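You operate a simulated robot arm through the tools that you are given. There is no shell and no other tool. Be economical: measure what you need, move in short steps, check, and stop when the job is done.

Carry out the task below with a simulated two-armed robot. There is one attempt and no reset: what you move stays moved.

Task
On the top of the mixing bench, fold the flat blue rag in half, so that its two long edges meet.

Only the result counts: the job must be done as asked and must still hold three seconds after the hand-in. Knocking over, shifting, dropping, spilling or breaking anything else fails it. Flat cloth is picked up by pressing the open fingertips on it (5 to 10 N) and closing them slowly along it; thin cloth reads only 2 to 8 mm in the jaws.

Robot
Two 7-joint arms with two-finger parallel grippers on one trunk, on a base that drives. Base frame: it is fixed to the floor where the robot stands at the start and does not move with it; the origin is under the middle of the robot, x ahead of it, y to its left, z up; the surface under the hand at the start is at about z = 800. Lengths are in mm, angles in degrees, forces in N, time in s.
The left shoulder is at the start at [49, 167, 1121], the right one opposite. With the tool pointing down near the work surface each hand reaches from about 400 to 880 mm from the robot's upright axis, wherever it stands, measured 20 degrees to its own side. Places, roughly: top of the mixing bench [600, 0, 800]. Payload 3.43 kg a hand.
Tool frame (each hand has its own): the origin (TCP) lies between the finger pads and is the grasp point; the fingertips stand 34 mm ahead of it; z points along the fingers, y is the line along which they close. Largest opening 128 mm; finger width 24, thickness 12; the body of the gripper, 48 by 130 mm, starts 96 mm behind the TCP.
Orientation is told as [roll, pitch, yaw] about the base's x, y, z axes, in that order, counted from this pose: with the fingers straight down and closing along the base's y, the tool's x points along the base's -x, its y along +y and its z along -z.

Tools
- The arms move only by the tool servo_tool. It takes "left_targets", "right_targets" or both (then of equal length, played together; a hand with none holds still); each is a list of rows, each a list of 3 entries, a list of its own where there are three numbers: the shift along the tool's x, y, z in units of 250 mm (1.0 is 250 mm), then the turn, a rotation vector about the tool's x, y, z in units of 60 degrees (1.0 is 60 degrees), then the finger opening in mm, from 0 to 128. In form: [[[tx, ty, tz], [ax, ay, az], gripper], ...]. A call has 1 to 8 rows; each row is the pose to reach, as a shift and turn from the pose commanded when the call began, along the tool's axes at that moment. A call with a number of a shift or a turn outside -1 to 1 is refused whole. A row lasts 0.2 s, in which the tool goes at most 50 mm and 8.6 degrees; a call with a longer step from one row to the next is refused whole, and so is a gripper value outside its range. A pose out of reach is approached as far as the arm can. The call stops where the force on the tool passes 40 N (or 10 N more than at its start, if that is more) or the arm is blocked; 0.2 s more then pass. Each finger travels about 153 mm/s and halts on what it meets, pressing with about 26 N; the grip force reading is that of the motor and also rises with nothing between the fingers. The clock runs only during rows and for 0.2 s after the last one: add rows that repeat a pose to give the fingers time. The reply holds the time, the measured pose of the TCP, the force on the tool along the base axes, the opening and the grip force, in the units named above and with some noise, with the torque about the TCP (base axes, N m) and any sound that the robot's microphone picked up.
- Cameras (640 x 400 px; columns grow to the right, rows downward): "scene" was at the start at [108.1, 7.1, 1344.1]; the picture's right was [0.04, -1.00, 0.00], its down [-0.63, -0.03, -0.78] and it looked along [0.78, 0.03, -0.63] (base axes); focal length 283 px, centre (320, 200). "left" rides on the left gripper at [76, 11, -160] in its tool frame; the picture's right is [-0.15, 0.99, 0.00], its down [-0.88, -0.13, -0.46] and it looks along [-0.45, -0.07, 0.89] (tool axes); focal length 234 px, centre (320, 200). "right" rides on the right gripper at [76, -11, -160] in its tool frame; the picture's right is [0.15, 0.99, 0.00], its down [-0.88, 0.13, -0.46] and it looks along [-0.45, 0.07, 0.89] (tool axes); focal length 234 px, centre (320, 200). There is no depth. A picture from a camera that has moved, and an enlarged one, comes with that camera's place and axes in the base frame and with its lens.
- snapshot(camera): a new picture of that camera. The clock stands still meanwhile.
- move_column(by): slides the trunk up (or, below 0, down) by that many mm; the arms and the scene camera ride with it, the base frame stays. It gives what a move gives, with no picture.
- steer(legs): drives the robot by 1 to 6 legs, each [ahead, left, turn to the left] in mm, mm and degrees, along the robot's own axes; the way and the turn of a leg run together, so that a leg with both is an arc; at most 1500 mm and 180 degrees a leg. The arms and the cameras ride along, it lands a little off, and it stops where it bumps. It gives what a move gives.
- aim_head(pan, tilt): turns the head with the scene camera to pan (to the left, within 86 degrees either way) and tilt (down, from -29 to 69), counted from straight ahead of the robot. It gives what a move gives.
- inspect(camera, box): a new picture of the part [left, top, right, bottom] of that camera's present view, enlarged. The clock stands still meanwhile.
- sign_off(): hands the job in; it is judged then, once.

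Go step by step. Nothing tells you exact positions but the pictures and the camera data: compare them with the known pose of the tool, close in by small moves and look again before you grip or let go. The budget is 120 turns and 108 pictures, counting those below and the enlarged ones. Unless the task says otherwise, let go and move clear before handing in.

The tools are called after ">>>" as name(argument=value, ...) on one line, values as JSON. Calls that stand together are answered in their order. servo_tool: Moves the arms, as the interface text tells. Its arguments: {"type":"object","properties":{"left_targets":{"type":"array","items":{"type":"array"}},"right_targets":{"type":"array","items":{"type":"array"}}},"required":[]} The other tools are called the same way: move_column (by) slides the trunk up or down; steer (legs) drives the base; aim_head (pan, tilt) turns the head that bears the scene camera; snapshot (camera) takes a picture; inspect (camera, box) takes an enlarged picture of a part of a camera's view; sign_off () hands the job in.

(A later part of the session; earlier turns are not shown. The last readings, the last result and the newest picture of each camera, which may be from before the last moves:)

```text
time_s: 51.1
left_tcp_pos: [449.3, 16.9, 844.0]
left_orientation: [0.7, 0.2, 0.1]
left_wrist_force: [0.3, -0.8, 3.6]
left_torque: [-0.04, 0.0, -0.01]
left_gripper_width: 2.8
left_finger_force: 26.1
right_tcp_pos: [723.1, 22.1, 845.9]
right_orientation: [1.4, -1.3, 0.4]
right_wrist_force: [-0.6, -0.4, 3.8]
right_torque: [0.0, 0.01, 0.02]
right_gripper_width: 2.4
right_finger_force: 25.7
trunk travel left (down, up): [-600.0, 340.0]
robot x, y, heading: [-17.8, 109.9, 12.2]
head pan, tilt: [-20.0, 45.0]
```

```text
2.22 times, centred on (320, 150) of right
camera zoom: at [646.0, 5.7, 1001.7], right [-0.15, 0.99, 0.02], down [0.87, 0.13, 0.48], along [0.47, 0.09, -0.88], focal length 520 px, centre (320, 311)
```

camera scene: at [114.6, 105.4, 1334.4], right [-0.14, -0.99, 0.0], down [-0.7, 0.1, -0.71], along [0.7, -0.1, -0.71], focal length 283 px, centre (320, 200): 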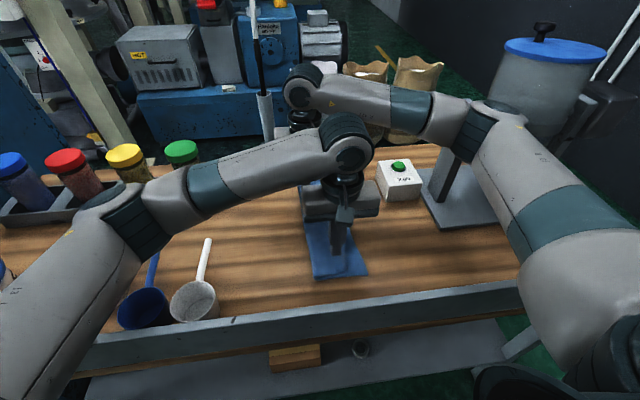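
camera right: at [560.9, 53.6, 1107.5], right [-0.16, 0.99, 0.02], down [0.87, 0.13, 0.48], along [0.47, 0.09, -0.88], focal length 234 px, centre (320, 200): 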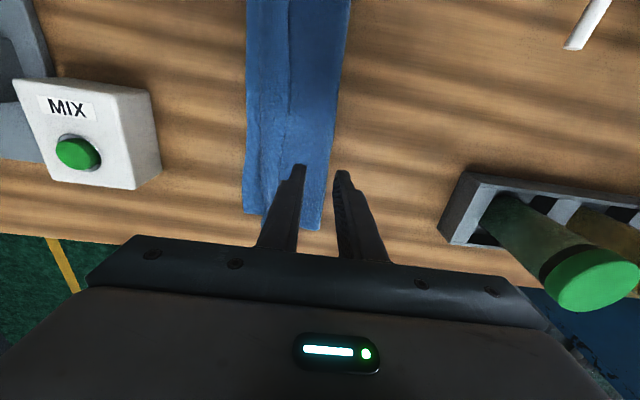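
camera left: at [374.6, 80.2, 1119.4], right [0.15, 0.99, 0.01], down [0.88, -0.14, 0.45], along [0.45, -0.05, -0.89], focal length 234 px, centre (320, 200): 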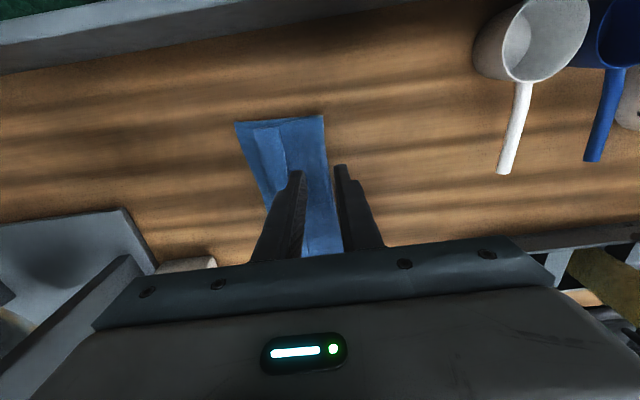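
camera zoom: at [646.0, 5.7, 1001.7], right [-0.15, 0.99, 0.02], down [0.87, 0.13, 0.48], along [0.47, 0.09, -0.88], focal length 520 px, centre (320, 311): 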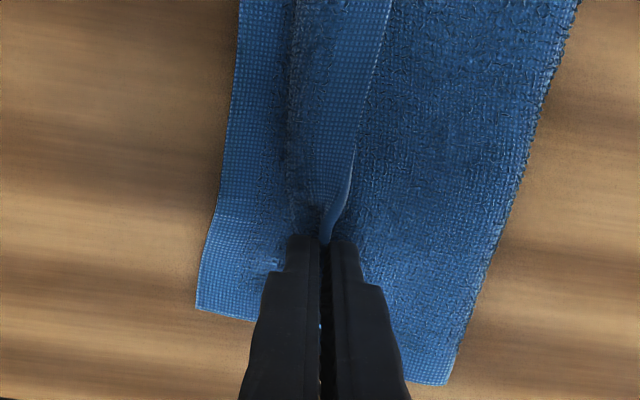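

Both hands now hold the very edge, turned up between the pads (2.8 and 2.4 mm), with no flap. I lift so the strip opens, then swing out toward the lower edge.

>>> servo_tool(left_targets=[[[0, 0, -0.08], [0, 0, 0], 0], [[0, 0, -0.16], [0, 0, 0], 0], [[0, 0, -0.24], [0, 0, 0], 0], [[0, -0.04, -0.28], [0, 0, 0], 0], [[0, -0.08, -0.26], [0, 0, 0], 0], [[0, -0.12, -0.2], [0, 0, 0], 0], [[0, -0.15, -0.14], [0, 0, 0], 0], [[0, -0.165, -0.09], [0, 0, 0], 0]], right_targets=[[[0, 0, -0.08], [0, 0, 0], 0], [[0, 0, -0.16], [0, 0, 0], 0], [[0, 0, -0.24], [0, 0, 0], 0], [[0, -0.05, -0.28], [0, 0, 0], 0], [[0, -0.09, -0.26], [0, 0, 0], 0], [[0, -0.13, -0.2], [0, 0, 0], 0], [[0, -0.16, -0.14], [0, 0, 0], 0], [[0, -0.18, -0.09], [0, 0, 0], 0]])

>>> inspect(camera="left", box=[220, 80, 420, 260])

>>> inspect(camera="right", box=[220, 60, 420, 240])

>>> snapshot(camera="scene")

```text
time_s: 52.9
left_tcp_pos: [445.9, -17.5, 868.6]
left_orientation: [0.4, 0.0, 0.2]
left_wrist_force: [0.4, 0.4, 0.2]
left_torque: [0.02, 0.0, 0.0]
left_gripper_width: 2.6
left_finger_force: 26.2
right_tcp_pos: [721.1, -14.7, 873.4]
right_orientation: [1.1, -1.6, 0.8]
right_wrist_force: [-0.4, 0.7, -0.2]
right_torque: [0.02, -0.01, 0.04]
right_gripper_width: 2.5
right_finger_force: 26.5
trunk travel left (down, up): [-600.0, 340.0]
robot x, y, heading: [-17.9, 105.7, 11.9]
head pan, tilt: [-20.0, 45.0]
```

```text
2.22 times, centred on (320, 170) of left
camera zoom: at [371.5, -7.8, 1029.0], right [0.14, 0.99, 0.01], down [0.88, -0.13, 0.46], along [0.45, -0.06, -0.89], focal length 520 px, centre (320, 267)
```

zoom: 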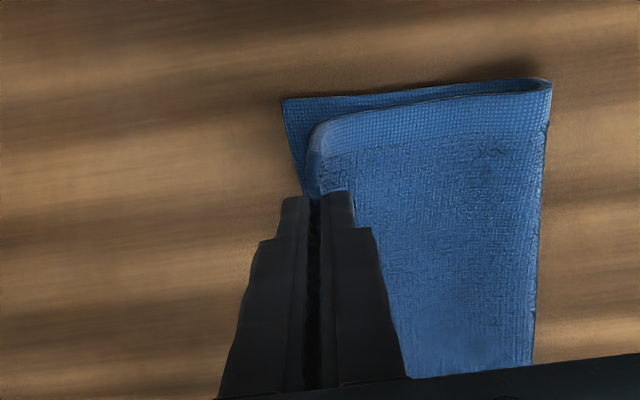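

```text
2.22 times, centred on (320, 150) of right
camera zoom: at [641.6, -30.7, 1028.9], right [-0.16, 0.99, 0.01], down [0.87, 0.13, 0.48], along [0.47, 0.09, -0.88], focal length 520 px, centre (320, 311)
```

zoom: 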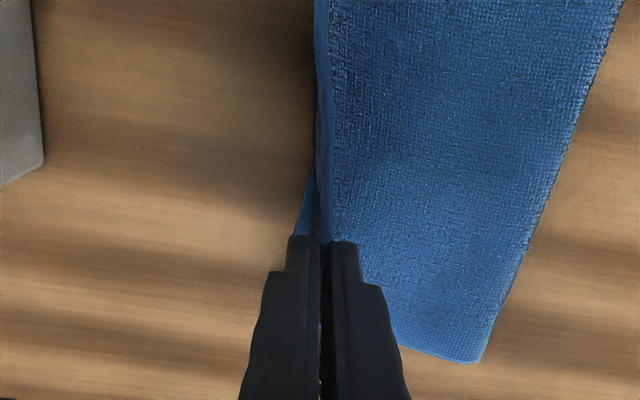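

```text
47 pictures are left
camera scene: at [107.9, 114.6, 1335.6], right [-0.13, -0.99, 0.01], down [-0.7, 0.09, -0.71], along [0.7, -0.1, -0.7], focal length 283 px, centre (320, 200)
```

scene: 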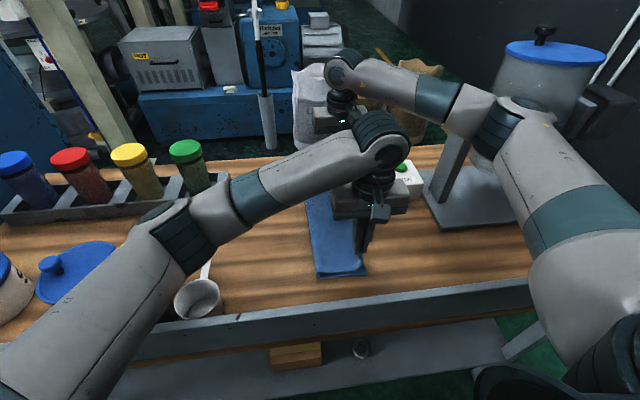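

The upper layer is now straight with its edge just above the lower edge (lower edge y ≈ −27 near, −25 far; hands at −17/−15, with about 9 mm of edge turned up). I lower nearly to the stack.

>>> servo_tool(left_targets=[[[0, 0, 0.04], [0, 0, 0], 0], [[0, 0, 0.07], [0, 0, 0], 0], [[0, 0, 0.09], [0, 0, 0], 0]], right_targets=[[[0, 0, 0.04], [0, 0, 0], 0], [[0, 0, 0.08], [0, 0, 0], 0], [[0, 0, 0.11], [0, 0, 0], 0]])

>>> inspect(camera="left", box=[220, 80, 420, 260])

>>> inspect(camera="right", box=[220, 60, 420, 240])

```text
time_s: 53.7
left_tcp_pos: [444.2, -17.5, 847.8]
left_orientation: [0.4, -0.2, -0.1]
left_wrist_force: [-0.6, -0.3, -0.4]
left_torque: [0.02, 0.0, -0.02]
left_gripper_width: 2.7
left_finger_force: 25.7
right_tcp_pos: [718.5, -17.7, 845.4]
right_orientation: [1.0, -1.7, 0.5]
right_wrist_force: [-0.1, -0.6, 2.4]
right_torque: [0.07, -0.01, -0.03]
right_gripper_width: 2.3
right_finger_force: 26.2
trunk travel left (down, up): [-600.0, 340.0]
robot x, y, heading: [-13.8, 107.6, 12.2]
head pan, tilt: [-20.0, 45.0]
```

```text
2.22 times, centred on (320, 170) of left
camera zoom: at [368.1, -7.5, 1007.1], right [0.15, 0.99, 0.01], down [0.88, -0.13, 0.46], along [0.45, -0.06, -0.89], focal length 520 px, centre (320, 267)
```

zoom: 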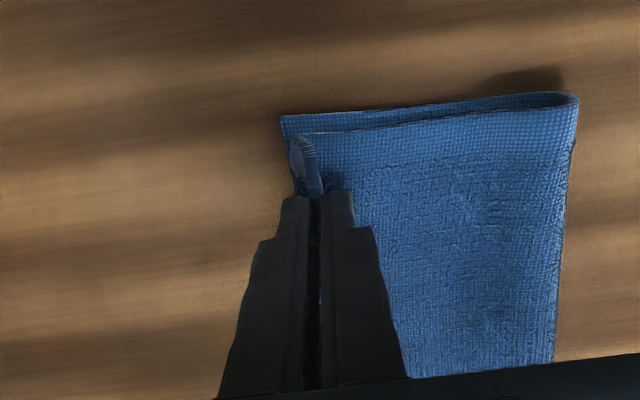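

```text
2.22 times, centred on (320, 150) of right
camera zoom: at [639.0, -32.0, 1001.6], right [-0.16, 0.99, 0.01], down [0.87, 0.13, 0.48], along [0.48, 0.09, -0.88], focal length 520 px, centre (320, 311)
```

zoom: 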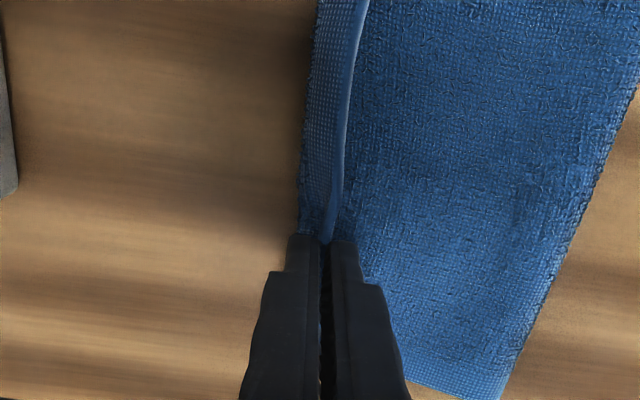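

On the right the edge leans back a little, so it needs more pull outward; but the hands lag their command by 7 mm, so I check for arm contact first.

>>> aim_head(pan=-55, tilt=30)

>>> snapshot(camera="scene")

```text
time_s: 54.8
left_tcp_pos: [443.8, -17.5, 848.3]
left_orientation: [0.4, -0.2, 0.0]
left_wrist_force: [0.3, 0.3, -0.5]
left_torque: [-0.01, -0.01, 0.02]
left_gripper_width: 2.5
left_finger_force: 26.4
right_tcp_pos: [718.5, -16.7, 844.5]
right_orientation: [1.0, -1.7, 0.6]
right_wrist_force: [0.1, 0.5, 3.1]
right_torque: [0.06, -0.03, -0.02]
right_gripper_width: 2.4
right_finger_force: 25.7
trunk travel left (down, up): [-600.0, 340.0]
robot x, y, heading: [-9.6, 104.3, 11.7]
head pan, tilt: [-55.0, 30.0]
```

```text
44 pictures are left
camera scene: at [89.3, 64.7, 1358.2], right [-0.68, -0.73, 0.0], down [-0.36, 0.33, -0.87], along [0.64, -0.59, -0.49], focal length 283 px, centre (320, 200)
```

scene: 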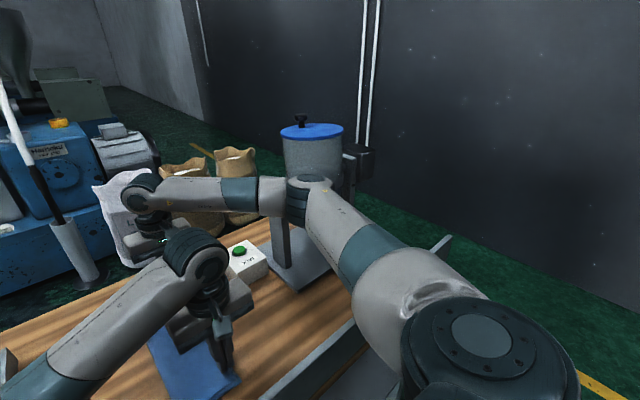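

The elbow stands about 50 mm clear of the mixer and the arms clear each other, so it's no contact. I raise slightly and pull both hands outward until the upper layer is taut.

>>> servo_tool(left_targets=[[[0, 0, -0.03], [0, 0, 0], 0], [[0, -0.02, -0.04], [0, 0, 0], 0], [[0, -0.04, -0.04], [0, 0, 0], 0], [[0, -0.055, -0.035], [0, 0, 0], 0]], right_targets=[[[0, 0, -0.04], [0, 0, 0], 0], [[0, -0.02, -0.06], [0, 0, 0], 0], [[0, -0.04, -0.06], [0, 0, 0], 0], [[0, -0.06, -0.055], [0, 0, 0], 0]])

>>> inspect(camera="left", box=[220, 80, 420, 260])

>>> inspect(camera="right", box=[220, 60, 420, 240])

```text
time_s: 55.8
left_tcp_pos: [444.5, -26.3, 856.1]
left_orientation: [0.0, -0.1, 0.2]
left_wrist_force: [-0.1, 0.2, 0.2]
left_torque: [0.02, 0.02, 0.0]
left_gripper_width: 2.6
left_finger_force: 26.0
right_tcp_pos: [719.1, -19.4, 856.4]
right_orientation: [0.8, -1.5, 1.3]
right_wrist_force: [-0.5, 0.2, -0.3]
right_torque: [0.04, 0.02, -0.04]
right_gripper_width: 2.4
right_finger_force: 25.4
trunk travel left (down, up): [-600.0, 340.0]
robot x, y, heading: [-12.9, 108.4, 12.4]
head pan, tilt: [-55.0, 30.0]
```

```text
2.22 times, centred on (320, 170) of left
camera zoom: at [370.0, -15.4, 1016.1], right [0.14, 0.99, 0.0], down [0.88, -0.13, 0.46], along [0.45, -0.06, -0.89], focal length 520 px, centre (320, 267)
```

zoom: 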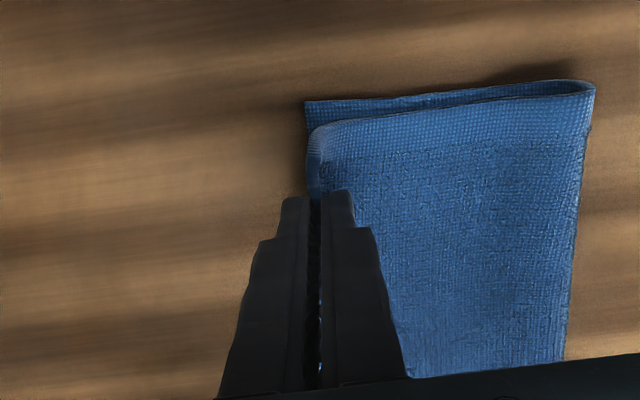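

```text
2.22 times, centred on (320, 150) of right
camera zoom: at [640.1, -34.1, 1013.8], right [-0.17, 0.99, 0.01], down [0.87, 0.14, 0.48], along [0.47, 0.09, -0.88], focal length 520 px, centre (320, 311)
```

zoom: 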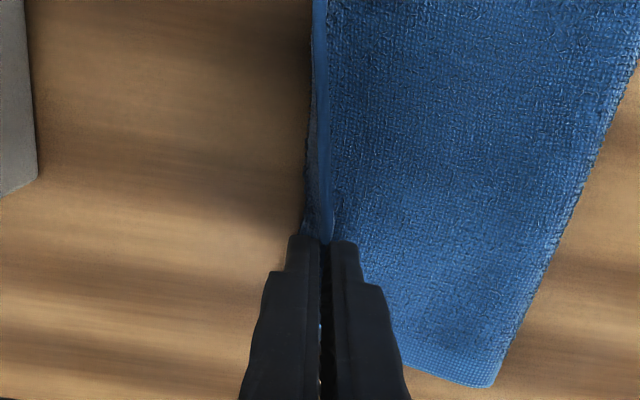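

The right hand moved only 3 of 15 mm, so that arm is indeed touching something softly. I raise a little, shift the base left and back away from the mixer, and then restore the hands with more room.

>>> servo_tool(left_targets=[[[0, 0, -0.04], [0, 0, 0], 0], [[0, 0.02, -0.06], [0, 0, 0], 0]], right_targets=[[[0, 0.02, -0.04], [0, 0, 0], 0], [[0, 0.06, -0.06], [0, 0, 0], 0]])

>>> steer(legs=[[-14, 25, 0]])

>>> snapshot(camera="scene")

```text
time_s: 56.4
left_tcp_pos: [443.3, -29.6, 872.4]
left_orientation: [0.5, -0.1, -0.1]
left_wrist_force: [0.5, -0.2, 0.0]
left_torque: [0.01, 0.03, -0.01]
left_gripper_width: 2.8
left_finger_force: 26.6
right_tcp_pos: [717.7, -21.6, 876.9]
right_orientation: [1.0, -1.8, 0.3]
right_wrist_force: [0.7, 0.3, -0.3]
right_torque: [0.05, 0.03, -0.02]
right_gripper_width: 2.3
right_finger_force: 26.1
trunk travel left (down, up): [-600.0, 340.0]
robot x, y, heading: [-17.4, 105.3, 11.8]
head pan, tilt: [-55.0, 30.0]
```

```text
time_s: 57.2
left_tcp_pos: [433.2, -13.6, 866.2]
left_orientation: [0.7, 0.4, 0.0]
left_wrist_force: [0.4, -0.2, -0.7]
left_torque: [0.02, 0.03, -0.01]
left_gripper_width: 2.6
left_finger_force: 25.8
right_tcp_pos: [706.6, -3.4, 866.0]
right_orientation: [1.5, -1.1, 0.5]
right_wrist_force: [-0.5, -0.2, 0.2]
right_torque: [0.01, 0.02, -0.05]
right_gripper_width: 2.7
right_finger_force: 26.1
trunk travel left (down, up): [-600.0, 340.0]
robot x, y, heading: [-34.7, 128.8, 12.6]
head pan, tilt: [-55.0, 30.0]
```

```text
41 pictures are left
camera scene: at [83.0, 75.1, 1356.6], right [-0.68, -0.73, 0.0], down [-0.37, 0.34, -0.87], along [0.63, -0.59, -0.5], focal length 283 px, centre (320, 200)
```

scene: 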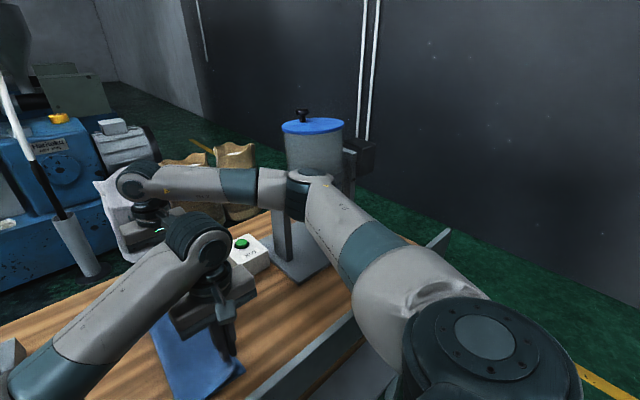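

>>> servo_tool(left_targets=[[[-0.012, -0.02, 0], [0, 0, 0], 0], [[-0.024, -0.04, 0], [0, 0, 0], 0], [[-0.034, -0.06, 0], [0, 0, 0], 0], [[-0.044, -0.076, 0.01], [0, 0, 0], 0]], right_targets=[[[-0.012, -0.03, 0], [0, 0, 0], 0], [[-0.024, -0.06, 0], [0, 0, 0], 0], [[-0.036, -0.09, 0], [0, 0, 0], 0], [[-0.048, -0.112, 0.01], [0, 0, 0], 0]])

>>> inspect(camera="left", box=[220, 80, 420, 260])

>>> inspect(camera="right", box=[220, 60, 420, 240])

```text
time_s: 58.2
left_tcp_pos: [442.5, -31.6, 862.9]
left_orientation: [0.9, 0.3, 0.1]
left_wrist_force: [0.9, -0.2, 0.4]
left_torque: [0.0, 0.0, -0.01]
left_gripper_width: 2.5
left_finger_force: 25.9
right_tcp_pos: [719.0, -30.2, 863.1]
right_orientation: [1.4, -1.3, 0.4]
right_wrist_force: [-0.7, -0.5, -0.2]
right_torque: [0.04, 0.01, 0.0]
right_gripper_width: 2.5
right_finger_force: 26.4
trunk travel left (down, up): [-600.0, 340.0]
robot x, y, heading: [-32.1, 127.8, 12.2]
head pan, tilt: [-55.0, 30.0]
```

```text
2.22 times, centred on (320, 170) of left
camera zoom: at [368.4, -22.2, 1023.7], right [0.15, 0.99, 0.01], down [0.88, -0.14, 0.45], along [0.45, -0.05, -0.89], focal length 520 px, centre (320, 267)
```

zoom: 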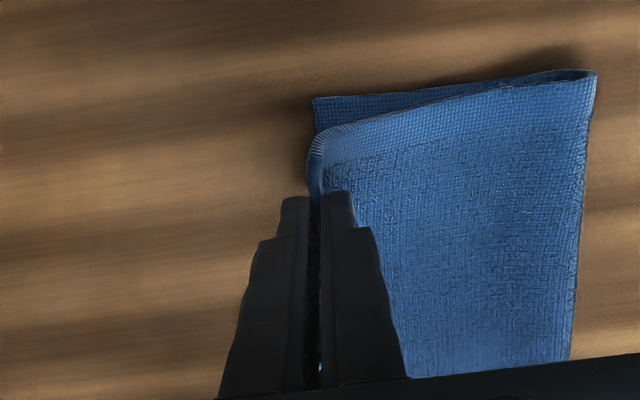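

```text
2.22 times, centred on (320, 150) of right
camera zoom: at [640.0, -47.7, 1020.9], right [-0.15, 0.99, 0.02], down [0.87, 0.12, 0.48], along [0.47, 0.09, -0.88], focal length 520 px, centre (320, 311)
```

zoom: 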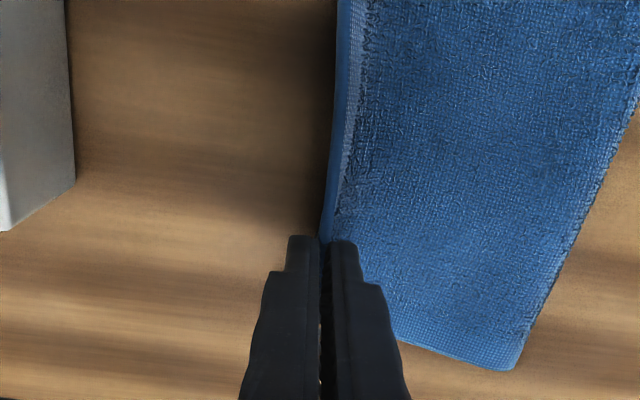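

With the extra room the upper edge now overhangs the lower edge slightly, taut. I back off to y ≈ −23, lower to just above the stack, open a little and rise straight so the turned-up edge falls outward onto the lower edge.

>>> servo_tool(left_targets=[[[0, 0.016, 0.02], [0, 0, 0], 0], [[0, 0.032, 0.045], [0, 0, 0], 0], [[0, 0.032, 0.045], [0, 0, 0], 0], [[0, 0.032, 0.045], [0, 0, 0], 14], [[0, 0.032, 0.02], [0, 0, 0], 16], [[0, 0.032, -0.08], [0, 0, 0], 16], [[0, 0.032, -0.25], [0, 0, 0], 16], [[0, 0.032, -0.42], [0, 0, 0], 16]], right_targets=[[[0, 0.014, 0.02], [0, 0, 0], 0], [[0, 0.028, 0.045], [0, 0, 0], 0], [[0, 0.028, 0.045], [0, 0, 0], 0], [[0, 0.028, 0.045], [0, 0, 0], 14], [[0, 0.028, 0.02], [0, 0, 0], 16], [[0, 0.028, -0.08], [0, 0, 0], 16], [[0, 0.028, -0.25], [0, 0, 0], 16], [[0, 0.028, -0.42], [0, 0, 0], 16]])

>>> inspect(camera="left", box=[240, 80, 420, 260])

>>> inspect(camera="right", box=[240, 40, 420, 220])

```text
time_s: 60.0
left_tcp_pos: [440.2, -24.7, 969.3]
left_orientation: [0.8, 0.4, 0.0]
left_wrist_force: [-0.4, 0.1, -0.9]
left_torque: [-0.02, -0.03, -0.03]
left_gripper_width: 15.9
left_finger_force: 0.0
right_tcp_pos: [714.1, -25.9, 970.6]
right_orientation: [1.4, -1.3, 0.4]
right_wrist_force: [-0.2, -0.5, -0.8]
right_torque: [-0.02, -0.04, 0.0]
right_gripper_width: 16.1
right_finger_force: 0.1
trunk travel left (down, up): [-600.0, 340.0]
robot x, y, heading: [-34.4, 126.3, 11.9]
head pan, tilt: [-55.0, 30.0]
```

```text
2.22 times, centred on (330, 170) of left
camera zoom: at [367.5, -15.9, 1130.1], right [0.15, 0.99, 0.01], down [0.88, -0.14, 0.45], along [0.45, -0.05, -0.89], focal length 520 px, centre (298, 267)
```

zoom: 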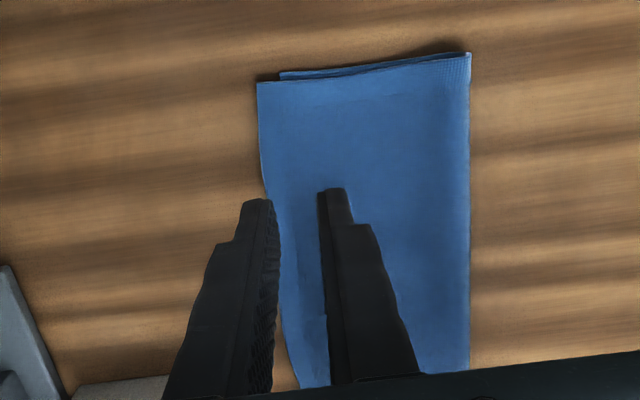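

```text
2.22 times, centred on (330, 130) of right
camera zoom: at [636.6, -43.2, 1127.1], right [-0.15, 0.99, 0.02], down [0.87, 0.12, 0.48], along [0.47, 0.09, -0.88], focal length 520 px, centre (298, 356)
```

zoom: 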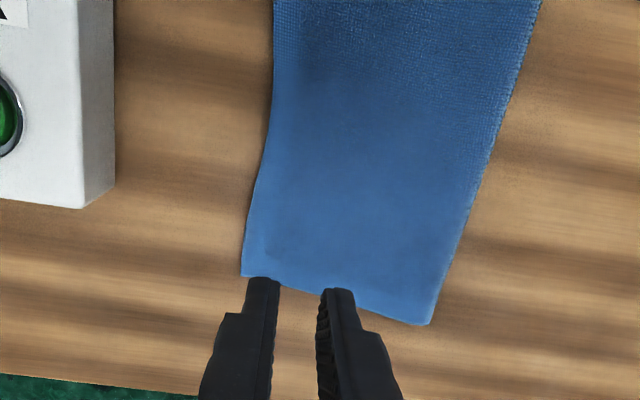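

The rag is now flat and folded, with the upper edge overhanging the lower one by about 15 mm at the near end. I look from the head to judge the whole edge.

>>> aim_head(pan=-22, tilt=48)

>>> inspect(camera="scene", box=[260, 120, 420, 280])

```text
time_s: 61.0
left_tcp_pos: [441.9, -25.1, 968.6]
left_orientation: [0.8, 0.3, 0.1]
left_wrist_force: [-0.2, 0.2, 0.4]
left_torque: [0.05, 0.0, 0.01]
left_gripper_width: 16.3
left_finger_force: 0.1
right_tcp_pos: [716.5, -26.7, 970.1]
right_orientation: [1.4, -1.2, 0.4]
right_wrist_force: [0.1, 0.2, -0.8]
right_torque: [0.01, 0.0, -0.02]
right_gripper_width: 15.8
right_finger_force: 0.1
trunk travel left (down, up): [-600.0, 340.0]
robot x, y, heading: [-34.7, 123.9, 12.3]
head pan, tilt: [-22.0, 48.0]
```

```text
2.50 times, centred on (340, 200) of scene
camera zoom: at [92.6, 124.1, 1330.2], right [-0.17, -0.99, 0.0], down [-0.73, 0.13, -0.67], along [0.66, -0.11, -0.74], focal length 709 px, centre (270, 200)
```

zoom: 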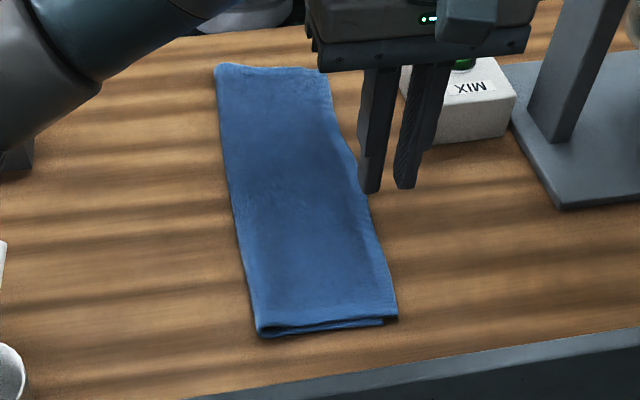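

The upper edge overhangs evenly: about 14 mm near and perhaps 20–25 mm far. I'll edge-grip the overhang and set it back by that much; first I move the base a bit further from the mixer for elbow room.

>>> steer(legs=[[-8, 28, 0]])

```text
time_s: 61.8
left_tcp_pos: [429.7, -1.6, 969.0]
left_orientation: [0.7, 0.3, 0.0]
left_wrist_force: [0.6, -0.6, 0.4]
left_torque: [0.03, 0.01, 0.01]
left_gripper_width: 15.8
left_finger_force: 0.0
right_tcp_pos: [703.1, -4.2, 968.5]
right_orientation: [1.5, -1.1, 0.3]
right_wrist_force: [0.6, 0.0, 0.7]
right_torque: [0.02, 0.04, 0.0]
right_gripper_width: 16.2
right_finger_force: 0.2
trunk travel left (down, up): [-600.0, 340.0]
robot x, y, heading: [-47.1, 149.6, 12.0]
head pan, tilt: [-22.0, 48.0]
```

>>> servo_tool(left_targets=[[[-0.02, -0.05, 0.06], [0, 0, 0], 14], [[-0.04, -0.1, 0.18], [0, 0, 0], 14], [[-0.068, -0.15, 0.3], [0, 0, 0], 14], [[-0.068, -0.15, 0.4], [0, 0, 0], 14], [[-0.068, -0.15, 0.46], [0, 0, 0], 14]], right_targets=[[[-0.02, -0.06, 0.06], [0, 0, 0], 16], [[-0.04, -0.12, 0.18], [0, 0, 0], 16], [[-0.068, -0.184, 0.3], [0, 0, 0], 16], [[-0.068, -0.184, 0.4], [0, 0, 0], 16], [[-0.068, -0.184, 0.46], [0, 0, 0], 16]])

>>> inspect(camera="left", box=[240, 80, 420, 260])

>>> inspect(camera="right", box=[240, 60, 420, 240])

```text
time_s: 63.0
left_tcp_pos: [445.6, -37.0, 853.2]
left_orientation: [0.8, 0.3, 0.0]
left_wrist_force: [-0.2, -0.4, -0.5]
left_torque: [0.04, 0.0, 0.01]
left_gripper_width: 13.9
left_finger_force: 0.0
right_tcp_pos: [722.1, -45.9, 852.1]
right_orientation: [1.4, -1.1, 0.3]
right_wrist_force: [0.1, 0.9, 1.1]
right_torque: [0.0, -0.01, 0.0]
right_gripper_width: 16.0
right_finger_force: 0.1
trunk travel left (down, up): [-600.0, 340.0]
robot x, y, heading: [-46.7, 153.7, 12.1]
head pan, tilt: [-22.0, 48.0]
```

```text
2.22 times, centred on (330, 170) of left
camera zoom: at [372.1, -28.0, 1012.8], right [0.15, 0.99, 0.01], down [0.88, -0.14, 0.45], along [0.45, -0.05, -0.89], focal length 520 px, centre (298, 267)
```

zoom: 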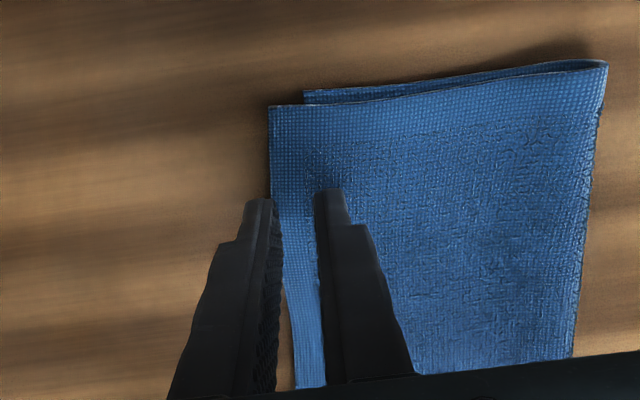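

```text
2.22 times, centred on (330, 150) of right
camera zoom: at [644.0, -62.0, 1009.2], right [-0.15, 0.99, 0.02], down [0.87, 0.12, 0.48], along [0.47, 0.09, -0.88], focal length 520 px, centre (298, 311)
```

zoom: 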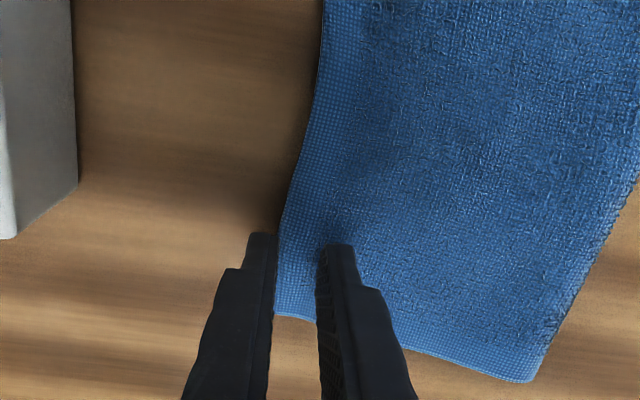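

Both hands straddle the overhanging edge exactly. I lower to light contact.

>>> servo_tool(left_targets=[[[0, 0, 0.03], [0, 0, 0], 14], [[0, 0, 0.05], [0, 0, 0], 14], [[0, 0, 0.062], [0, 0, 0], 14], [[0, 0, 0.062], [0, 0, 0], 14]], right_targets=[[[0, -0.006, 0.03], [0, 0, 0], 16], [[0, -0.006, 0.05], [0, 0, 0], 16], [[0, -0.006, 0.058], [0, 0, 0], 16], [[0, -0.006, 0.058], [0, 0, 0], 16]])

```text
time_s: 64.0
left_tcp_pos: [445.3, -36.5, 838.8]
left_orientation: [0.7, 0.2, 0.0]
left_wrist_force: [3.0, -1.2, 11.3]
left_torque: [0.15, -0.14, -0.04]
left_gripper_width: 13.7
left_finger_force: 0.0
right_tcp_pos: [723.1, -47.2, 839.0]
right_orientation: [1.4, -1.1, 0.3]
right_wrist_force: [1.1, -0.1, 1.7]
right_torque: [0.01, -0.02, -0.04]
right_gripper_width: 16.1
right_finger_force: 0.1
trunk travel left (down, up): [-600.0, 340.0]
robot x, y, heading: [-46.3, 154.0, 12.2]
head pan, tilt: [-22.0, 48.0]
```

>>> servo_tool(left_targets=[[[0, 0, -0.004], [0, 0, 0], 14], [[0, 0, -0.004], [0, 0, 0], 12], [[0, 0, -0.004], [0, 0, 0], 10], [[0, 0, -0.004], [0, 0, 0], 8], [[0, 0, -0.004], [0, 0, 0], 6], [[0, 0, -0.004], [0, 0, 0], 3], [[0, 0, -0.004], [0, 0, 0], 0], [[0, 0, -0.004], [0, 0, 0], 0]], right_targets=[[[0, 0, 0.006], [0, 0, 0], 16], [[0, 0, 0.007], [0, 0, 0], 13], [[0, 0, 0.007], [0, 0, 0], 10], [[0, 0, 0.007], [0, 0, 0], 8], [[0, 0, 0.007], [0, 0, 0], 6], [[0, 0, 0.007], [0, 0, 0], 3], [[0, 0, 0.007], [0, 0, 0], 0], [[0, 0, 0.007], [0, 0, 0], 0]])

>>> inspect(camera="left", box=[240, 80, 420, 260])

>>> inspect(camera="right", box=[240, 60, 420, 240])

```text
time_s: 65.8
left_tcp_pos: [445.7, -36.2, 839.5]
left_orientation: [0.8, 0.3, 0.0]
left_wrist_force: [-0.3, 0.6, 5.0]
left_torque: [0.02, -0.04, 0.0]
left_gripper_width: 0.0
left_finger_force: 26.4
right_tcp_pos: [721.6, -47.9, 838.1]
right_orientation: [1.4, -1.2, 0.3]
right_wrist_force: [0.2, -0.1, 4.1]
right_torque: [0.0, 0.02, -0.04]
right_gripper_width: 0.0
right_finger_force: 26.0
trunk travel left (down, up): [-600.0, 340.0]
robot x, y, heading: [-50.1, 152.8, 12.2]
head pan, tilt: [-22.0, 48.0]
```

```text
2.22 times, centred on (330, 170) of left
camera zoom: at [370.8, -26.9, 999.9], right [0.15, 0.99, 0.01], down [0.88, -0.14, 0.45], along [0.45, -0.05, -0.89], focal length 520 px, centre (298, 267)
```

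zoom: 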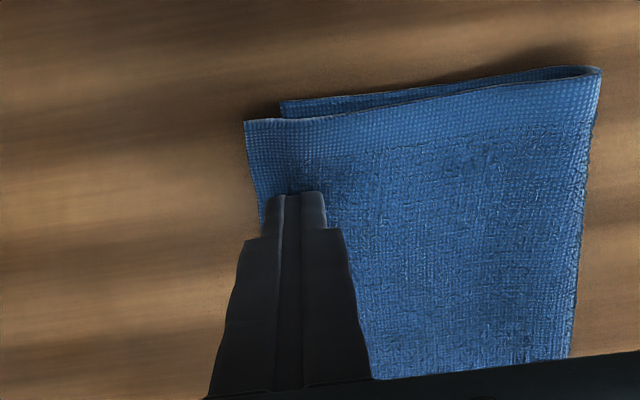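

```text
2.22 times, centred on (330, 150) of right
camera zoom: at [643.4, -62.9, 994.4], right [-0.15, 0.99, 0.02], down [0.87, 0.12, 0.48], along [0.47, 0.09, -0.88], focal length 520 px, centre (298, 311)
```

zoom: 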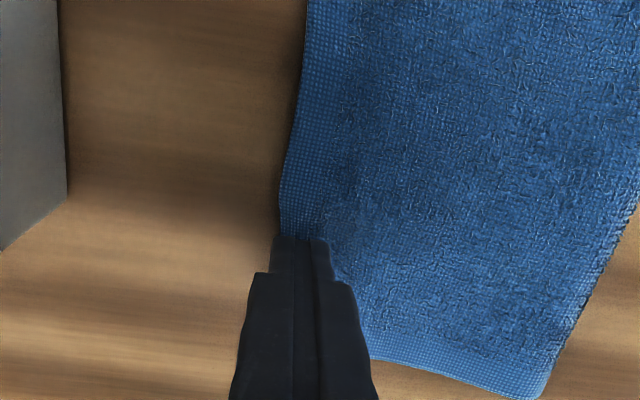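

The edge slid under the fingers instead. The overhang is a single layer lying directly on the bench, so I'll push it back in with one finger only: opening wide, rolling 8° so the outer finger is lowest, and nudging inward.

>>> servo_tool(left_targets=[[[0, 0, -0.08], [0, 0, 0], 0], [[0, 0, -0.14], [0, 0, 0], 0], [[0, 0.05, -0.14], [-0.066, 0, 0], 30], [[0, 0.116, -0.14], [-0.133, 0, 0], 60], [[0, 0.116, -0.08], [-0.133, 0, 0], 60]], right_targets=[[[0, 0, -0.08], [0, 0, 0], 0], [[0, 0, -0.14], [0, 0, 0], 0], [[0, 0.06, -0.14], [-0.066, 0, 0], 30], [[0, 0.136, -0.14], [-0.133, 0, 0], 60], [[0, 0.136, -0.08], [-0.133, 0, 0], 60]])

>>> snapshot(camera="left")

>>> snapshot(camera="right")

```text
time_s: 67.0
left_tcp_pos: [446.8, -7.9, 858.6]
left_orientation: [8.9, 0.3, 0.0]
left_wrist_force: [0.9, -0.3, 0.0]
left_torque: [-0.04, 0.02, 0.03]
left_gripper_width: 60.1
left_finger_force: 0.0
right_tcp_pos: [722.5, -12.4, 856.7]
right_orientation: [9.5, -1.2, 0.3]
right_wrist_force: [0.1, 0.0, 0.7]
right_torque: [0.01, 0.03, 0.0]
right_gripper_width: 60.0
right_finger_force: 0.1
trunk travel left (down, up): [-600.0, 340.0]
robot x, y, heading: [-45.3, 155.3, 12.2]
head pan, tilt: [-22.0, 48.0]
```

```text
31 pictures are left
camera left: at [372.2, -21.0, 1019.3], right [0.15, 0.98, 0.15], down [0.88, -0.2, 0.43], along [0.45, 0.07, -0.89], focal length 234 px, centre (320, 200)
```

left: 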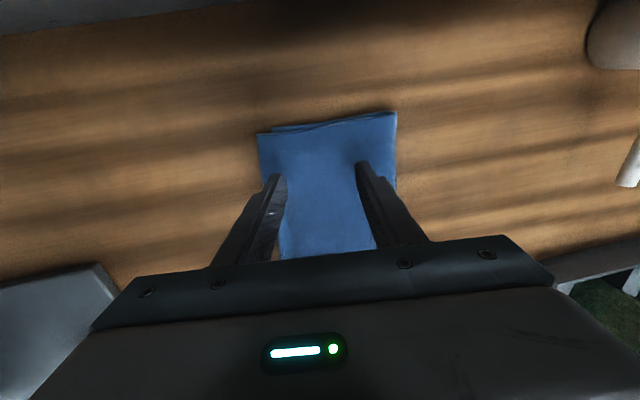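

```text
30 pictures are left
camera right: at [644.7, -51.4, 1010.7], right [-0.15, 0.97, 0.16], down [0.87, 0.06, 0.49], along [0.47, 0.21, -0.86], focal length 234 px, centre (320, 200)
```

right: 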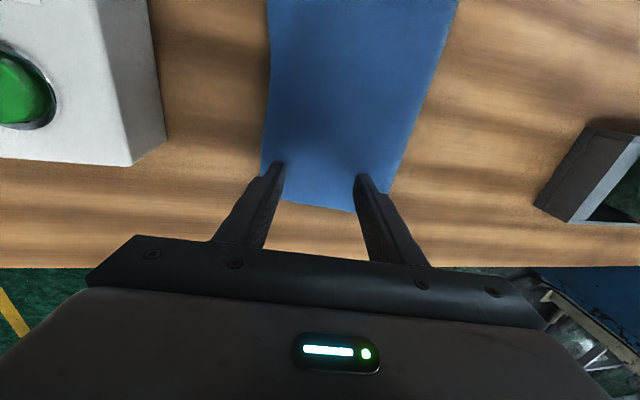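

>>> servo_tool(left_targets=[[[0, -0.004, 0.03], [0, 0, 0], 60], [[0, -0.007, 0.048], [0, 0, 0], 60], [[0, -0.009, 0.058], [0, 0, 0], 60]], right_targets=[[[0, -0.004, 0.03], [0, 0, 0], 60], [[0, -0.007, 0.044], [0, 0, 0], 60], [[0, -0.008, 0.05], [0, 0, 0], 60]])

```text
time_s: 67.8
left_tcp_pos: [443.9, -7.1, 845.1]
left_orientation: [8.7, 0.3, 0.0]
left_wrist_force: [-0.6, 0.0, 0.8]
left_torque: [-0.02, 0.0, 0.01]
left_gripper_width: 60.1
left_finger_force: 0.0
right_tcp_pos: [721.6, -13.6, 846.1]
right_orientation: [9.4, -1.2, 0.2]
right_wrist_force: [0.1, -0.6, -0.5]
right_torque: [-0.02, -0.02, -0.02]
right_gripper_width: 59.7
right_finger_force: 0.0
trunk travel left (down, up): [-600.0, 340.0]
robot x, y, heading: [-45.3, 156.7, 12.4]
head pan, tilt: [-22.0, 48.0]
```

>>> servo_tool(left_targets=[[[0, -0.001, 0.006], [0, 0, 0], 60], [[0, -0.001, 0.01], [0, 0, 0], 60]], right_targets=[[[0, -0.001, 0.007], [0, 0, 0], 60], [[0, -0.002, 0.013], [0, 0, 0], 60]])

```text
time_s: 68.4
left_tcp_pos: [444.5, -7.7, 842.7]
left_orientation: [8.7, 0.3, 0.0]
left_wrist_force: [1.8, -0.1, 7.3]
left_torque: [-0.19, -0.03, 0.0]
left_gripper_width: 59.7
left_finger_force: 0.1
right_tcp_pos: [722.2, -13.7, 845.0]
right_orientation: [9.4, -1.4, 0.3]
right_wrist_force: [0.9, -0.3, 3.3]
right_torque: [-0.13, -0.03, 0.02]
right_gripper_width: 59.6
right_finger_force: 0.1
trunk travel left (down, up): [-600.0, 340.0]
robot x, y, heading: [-50.4, 151.0, 12.3]
head pan, tilt: [-22.0, 48.0]
```

Only the outer fingers touch, lightly (7 and 3 N). I push inward: 15 mm near, 21 mm far.

>>> servo_tool(left_targets=[[[0, 0.015, 0.002], [0, 0, 0], 60], [[0, 0.03, 0.0045], [0, 0, 0], 60], [[0, 0.045, 0.007], [0, 0, 0], 60], [[0, 0.06, 0.009], [0, 0, 0], 60]], right_targets=[[[0, 0.02, 0.005], [0, 0, 0], 60], [[0, 0.04, 0.008], [0, 0, 0], 60], [[0, 0.062, 0.011], [0, 0, 0], 60], [[0, 0.083, 0.014], [0, 0, 0], 60]])

>>> inspect(camera="left", box=[220, 80, 420, 260])

>>> inspect(camera="right", box=[220, 60, 420, 240])

```text
time_s: 69.4
left_tcp_pos: [445.2, 7.3, 843.5]
left_orientation: [8.9, 0.2, -0.2]
left_wrist_force: [-0.6, -2.7, 8.0]
left_torque: [-0.29, 0.06, 0.03]
left_gripper_width: 60.6
left_finger_force: 0.4
right_tcp_pos: [721.4, 8.1, 843.1]
right_orientation: [9.4, -1.3, 0.3]
right_wrist_force: [-0.6, -1.7, 7.3]
right_torque: [-0.27, 0.0, 0.01]
right_gripper_width: 60.7
right_finger_force: 0.7
trunk travel left (down, up): [-600.0, 340.0]
robot x, y, heading: [-43.7, 151.4, 12.2]
head pan, tilt: [-22.0, 48.0]
```

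```text
2.22 times, centred on (320, 170) of left
camera zoom: at [370.4, -5.7, 1003.2], right [0.15, 0.98, 0.15], down [0.88, -0.2, 0.43], along [0.45, 0.07, -0.89], focal length 520 px, centre (320, 267)
```

zoom: 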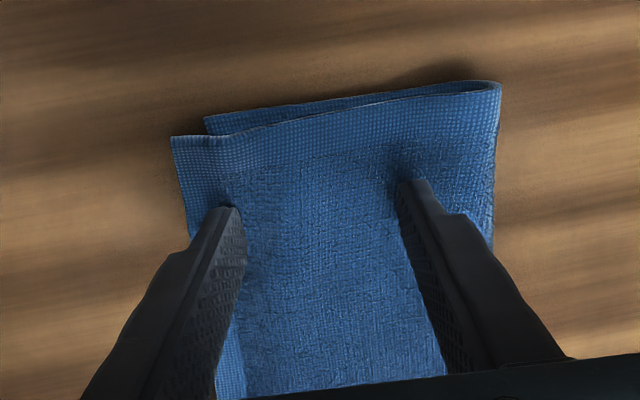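

```text
2.22 times, centred on (320, 150) of right
camera zoom: at [642.9, -30.0, 996.1], right [-0.16, 0.98, 0.16], down [0.87, 0.06, 0.49], along [0.47, 0.21, -0.86], focal length 520 px, centre (320, 311)
```

zoom: 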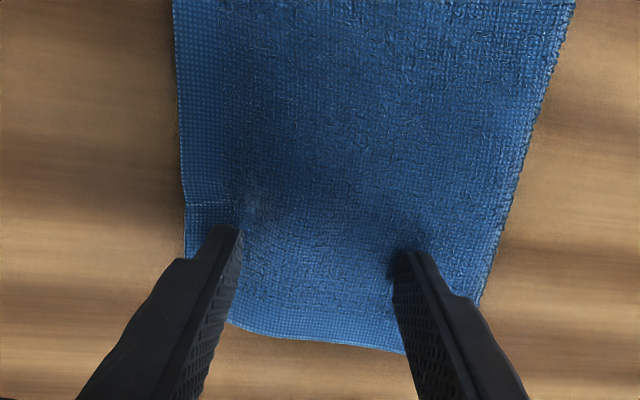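

The push dragged both layers together, so the overhang stays (~13 mm near, ~20 far). I'll instead pinch the overhang with both fingers on it, lift slightly, and set it back; first up, level and into place.

>>> servo_tool(left_targets=[[[0, 0.01, -0.07], [0, 0, 0], 60], [[0, 0.015, -0.1], [0, 0, 0], 60], [[0, -0.04, -0.11], [0.07, 0, 0], 40], [[0, -0.111, -0.118], [0.14, 0, 0], 14], [[0, -0.111, -0.118], [0.14, 0, 0], 14]], right_targets=[[[0, 0.01, -0.07], [0, 0, 0], 60], [[0, 0.015, -0.1], [0, 0, 0], 60], [[0, -0.04, -0.11], [0.07, 0, 0], 40], [[0, -0.095, -0.116], [0.14, 0, 0], 18], [[0, -0.095, -0.116], [0.14, 0, 0], 18]])

>>> inspect(camera="left", box=[220, 80, 420, 260])

>>> inspect(camera="right", box=[220, 60, 420, 240])

```text
time_s: 70.6
left_tcp_pos: [446.5, -23.6, 868.5]
left_orientation: [0.3, 0.3, 0.0]
left_wrist_force: [0.2, -0.3, 0.7]
left_torque: [0.0, -0.03, 0.01]
left_gripper_width: 14.0
left_finger_force: 0.1
right_tcp_pos: [721.8, -21.9, 867.6]
right_orientation: [0.9, -1.2, 0.4]
right_wrist_force: [0.4, -0.2, -0.4]
right_torque: [0.02, 0.01, 0.01]
right_gripper_width: 17.9
right_finger_force: 0.1
trunk travel left (down, up): [-600.0, 340.0]
robot x, y, heading: [-43.7, 155.6, 12.4]
head pan, tilt: [-22.0, 48.0]
```

```text
2.22 times, centred on (320, 170) of left
camera zoom: at [371.6, -14.3, 1027.8], right [0.15, 0.99, 0.01], down [0.88, -0.13, 0.45], along [0.45, -0.06, -0.89], focal length 520 px, centre (320, 267)
```

zoom: 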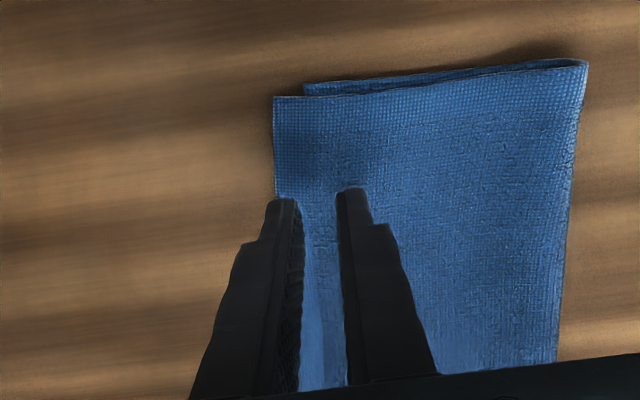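

```text
2.22 times, centred on (320, 150) of right
camera zoom: at [644.2, -35.9, 1023.8], right [-0.15, 0.99, 0.01], down [0.87, 0.13, 0.48], along [0.47, 0.08, -0.88], focal length 520 px, centre (320, 311)
```

zoom: 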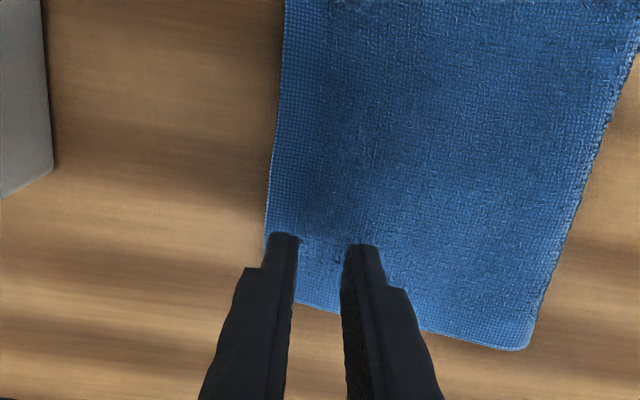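

Both hands are placed on the overhang, and I lower to light contact.

>>> servo_tool(left_targets=[[[0, 0, 0.05], [0, 0, 0], 14], [[0, 0, 0.09], [0, 0, 0], 14], [[0, 0, 0.112], [0, 0, 0], 14], [[0, 0, 0.112], [0, 0, 0], 14]], right_targets=[[[0, 0, 0.05], [0, 0, 0], 18], [[0, 0, 0.09], [0, 0, 0], 18], [[0, 0, 0.112], [0, 0, 0], 18], [[0, 0, 0.112], [0, 0, 0], 18]])

```text
time_s: 71.6
left_tcp_pos: [445.4, -25.1, 840.2]
left_orientation: [0.4, 0.2, 0.0]
left_wrist_force: [1.3, -0.4, 4.6]
left_torque: [0.09, -0.04, -0.03]
left_gripper_width: 14.0
left_finger_force: 0.0
right_tcp_pos: [721.7, -20.0, 840.1]
right_orientation: [1.0, -1.3, 0.3]
right_wrist_force: [1.2, -1.2, 5.2]
right_torque: [0.08, -0.01, -0.01]
right_gripper_width: 17.6
right_finger_force: 0.0
trunk travel left (down, up): [-600.0, 340.0]
robot x, y, heading: [-47.1, 153.6, 11.8]
head pan, tilt: [-22.0, 48.0]
```

The inner finger, standing on two layers, takes the load; I roll 4° so the outer finger presses as well, then close slowly.

>>> servo_tool(left_targets=[[[0, 0, 0.002], [-0.067, 0, 0], 14], [[0, 0, 0.006], [-0.067, 0, 0], 12], [[0, 0, 0.006], [-0.067, 0, 0], 10], [[0, 0, 0.006], [-0.067, 0, 0], 8], [[0, 0, 0.006], [-0.067, 0, 0], 6], [[0, 0, 0.006], [-0.067, 0, 0], 3], [[0, 0, 0.006], [-0.067, 0, 0], 0], [[0, 0, 0.006], [-0.067, 0, 0], 0]], right_targets=[[[0, 0, 0.002], [-0.067, 0, 0], 18], [[0, 0, 0.006], [-0.067, 0, 0], 15], [[0, 0, 0.006], [-0.067, 0, 0], 12], [[0, 0, 0.006], [-0.067, 0, 0], 9], [[0, 0, 0.006], [-0.067, 0, 0], 6], [[0, 0, 0.006], [-0.067, 0, 0], 3], [[0, 0, 0.006], [-0.067, 0, 0], 0], [[0, 0, 0.006], [-0.067, 0, 0], 0]])

>>> inspect(camera="left", box=[220, 80, 420, 260])

>>> inspect(camera="right", box=[220, 60, 420, 240])

```text
time_s: 73.4
left_tcp_pos: [444.5, -23.6, 839.3]
left_orientation: [4.4, 0.1, 0.0]
left_wrist_force: [0.6, 2.2, 11.6]
left_torque: [0.13, 0.06, 0.0]
left_gripper_width: 0.0
left_finger_force: 26.3
right_tcp_pos: [721.7, -19.8, 839.2]
right_orientation: [5.0, -1.4, 0.2]
right_wrist_force: [-0.5, -0.8, 8.4]
right_torque: [0.01, -0.01, 0.01]
right_gripper_width: 0.0
right_finger_force: 25.9
trunk travel left (down, up): [-600.0, 340.0]
robot x, y, heading: [-45.2, 154.3, 12.1]
head pan, tilt: [-22.0, 48.0]
```

```text
2.22 times, centred on (320, 170) of left
camera zoom: at [369.9, -25.0, 999.1], right [0.15, 0.99, 0.07], down [0.88, -0.16, 0.44], along [0.45, 0.0, -0.89], focal length 520 px, centre (320, 267)
```

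zoom: 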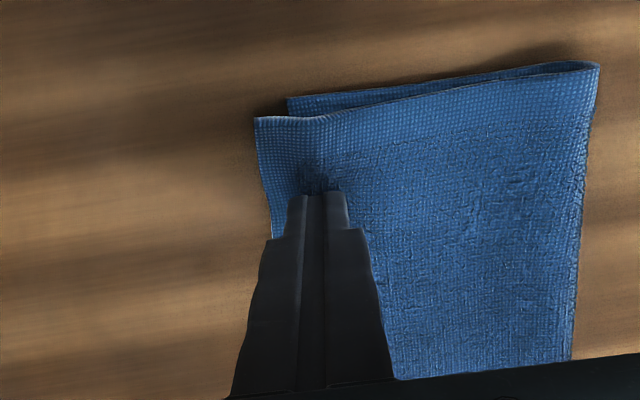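

```text
2.22 times, centred on (320, 150) of right
camera zoom: at [643.1, -45.5, 994.1], right [-0.15, 0.98, 0.08], down [0.87, 0.09, 0.48], along [0.47, 0.15, -0.87], focal length 520 px, centre (320, 311)
```

zoom: 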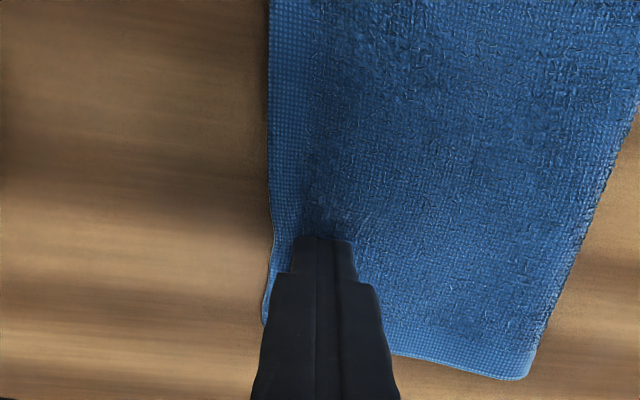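

Too small an opening again; the grips that worked used 24–30 mm. I lift a little, open to 30, shift and press again.

>>> servo_tool(left_targets=[[[0, 0, -0.04], [0, 0, 0], 0], [[0, 0.017, -0.05], [0, 0, 0], 15], [[0, 0.034, -0.05], [0, 0, 0], 30], [[0, 0.034, -0.02], [0, 0, 0], 30], [[0, 0.034, -0.003], [0, 0, 0], 30], [[0, 0.034, -0.003], [0, 0, 0], 30]], right_targets=[[[0, 0, -0.04], [0, 0, 0], 0], [[0, 0, -0.05], [0, 0, 0], 15], [[0, 0, -0.05], [0, 0, 0], 30], [[0, 0, -0.02], [0, 0, 0], 30], [[0, 0, -0.001], [0, 0, 0], 30], [[0, 0, -0.001], [0, 0, 0], 30]])

```text
time_s: 74.8
left_tcp_pos: [444.6, -15.5, 840.3]
left_orientation: [4.4, 0.2, 0.1]
left_wrist_force: [2.0, 0.0, 4.5]
left_torque: [0.0, -0.05, 0.0]
left_gripper_width: 29.6
left_finger_force: 0.0
right_tcp_pos: [722.7, -20.0, 838.9]
right_orientation: [5.0, -1.3, 0.3]
right_wrist_force: [0.6, -1.3, 5.6]
right_torque: [-0.08, -0.03, -0.01]
right_gripper_width: 29.9
right_finger_force: 0.0
trunk travel left (down, up): [-600.0, 340.0]
robot x, y, heading: [-51.2, 156.3, 12.2]
head pan, tilt: [-22.0, 48.0]
```

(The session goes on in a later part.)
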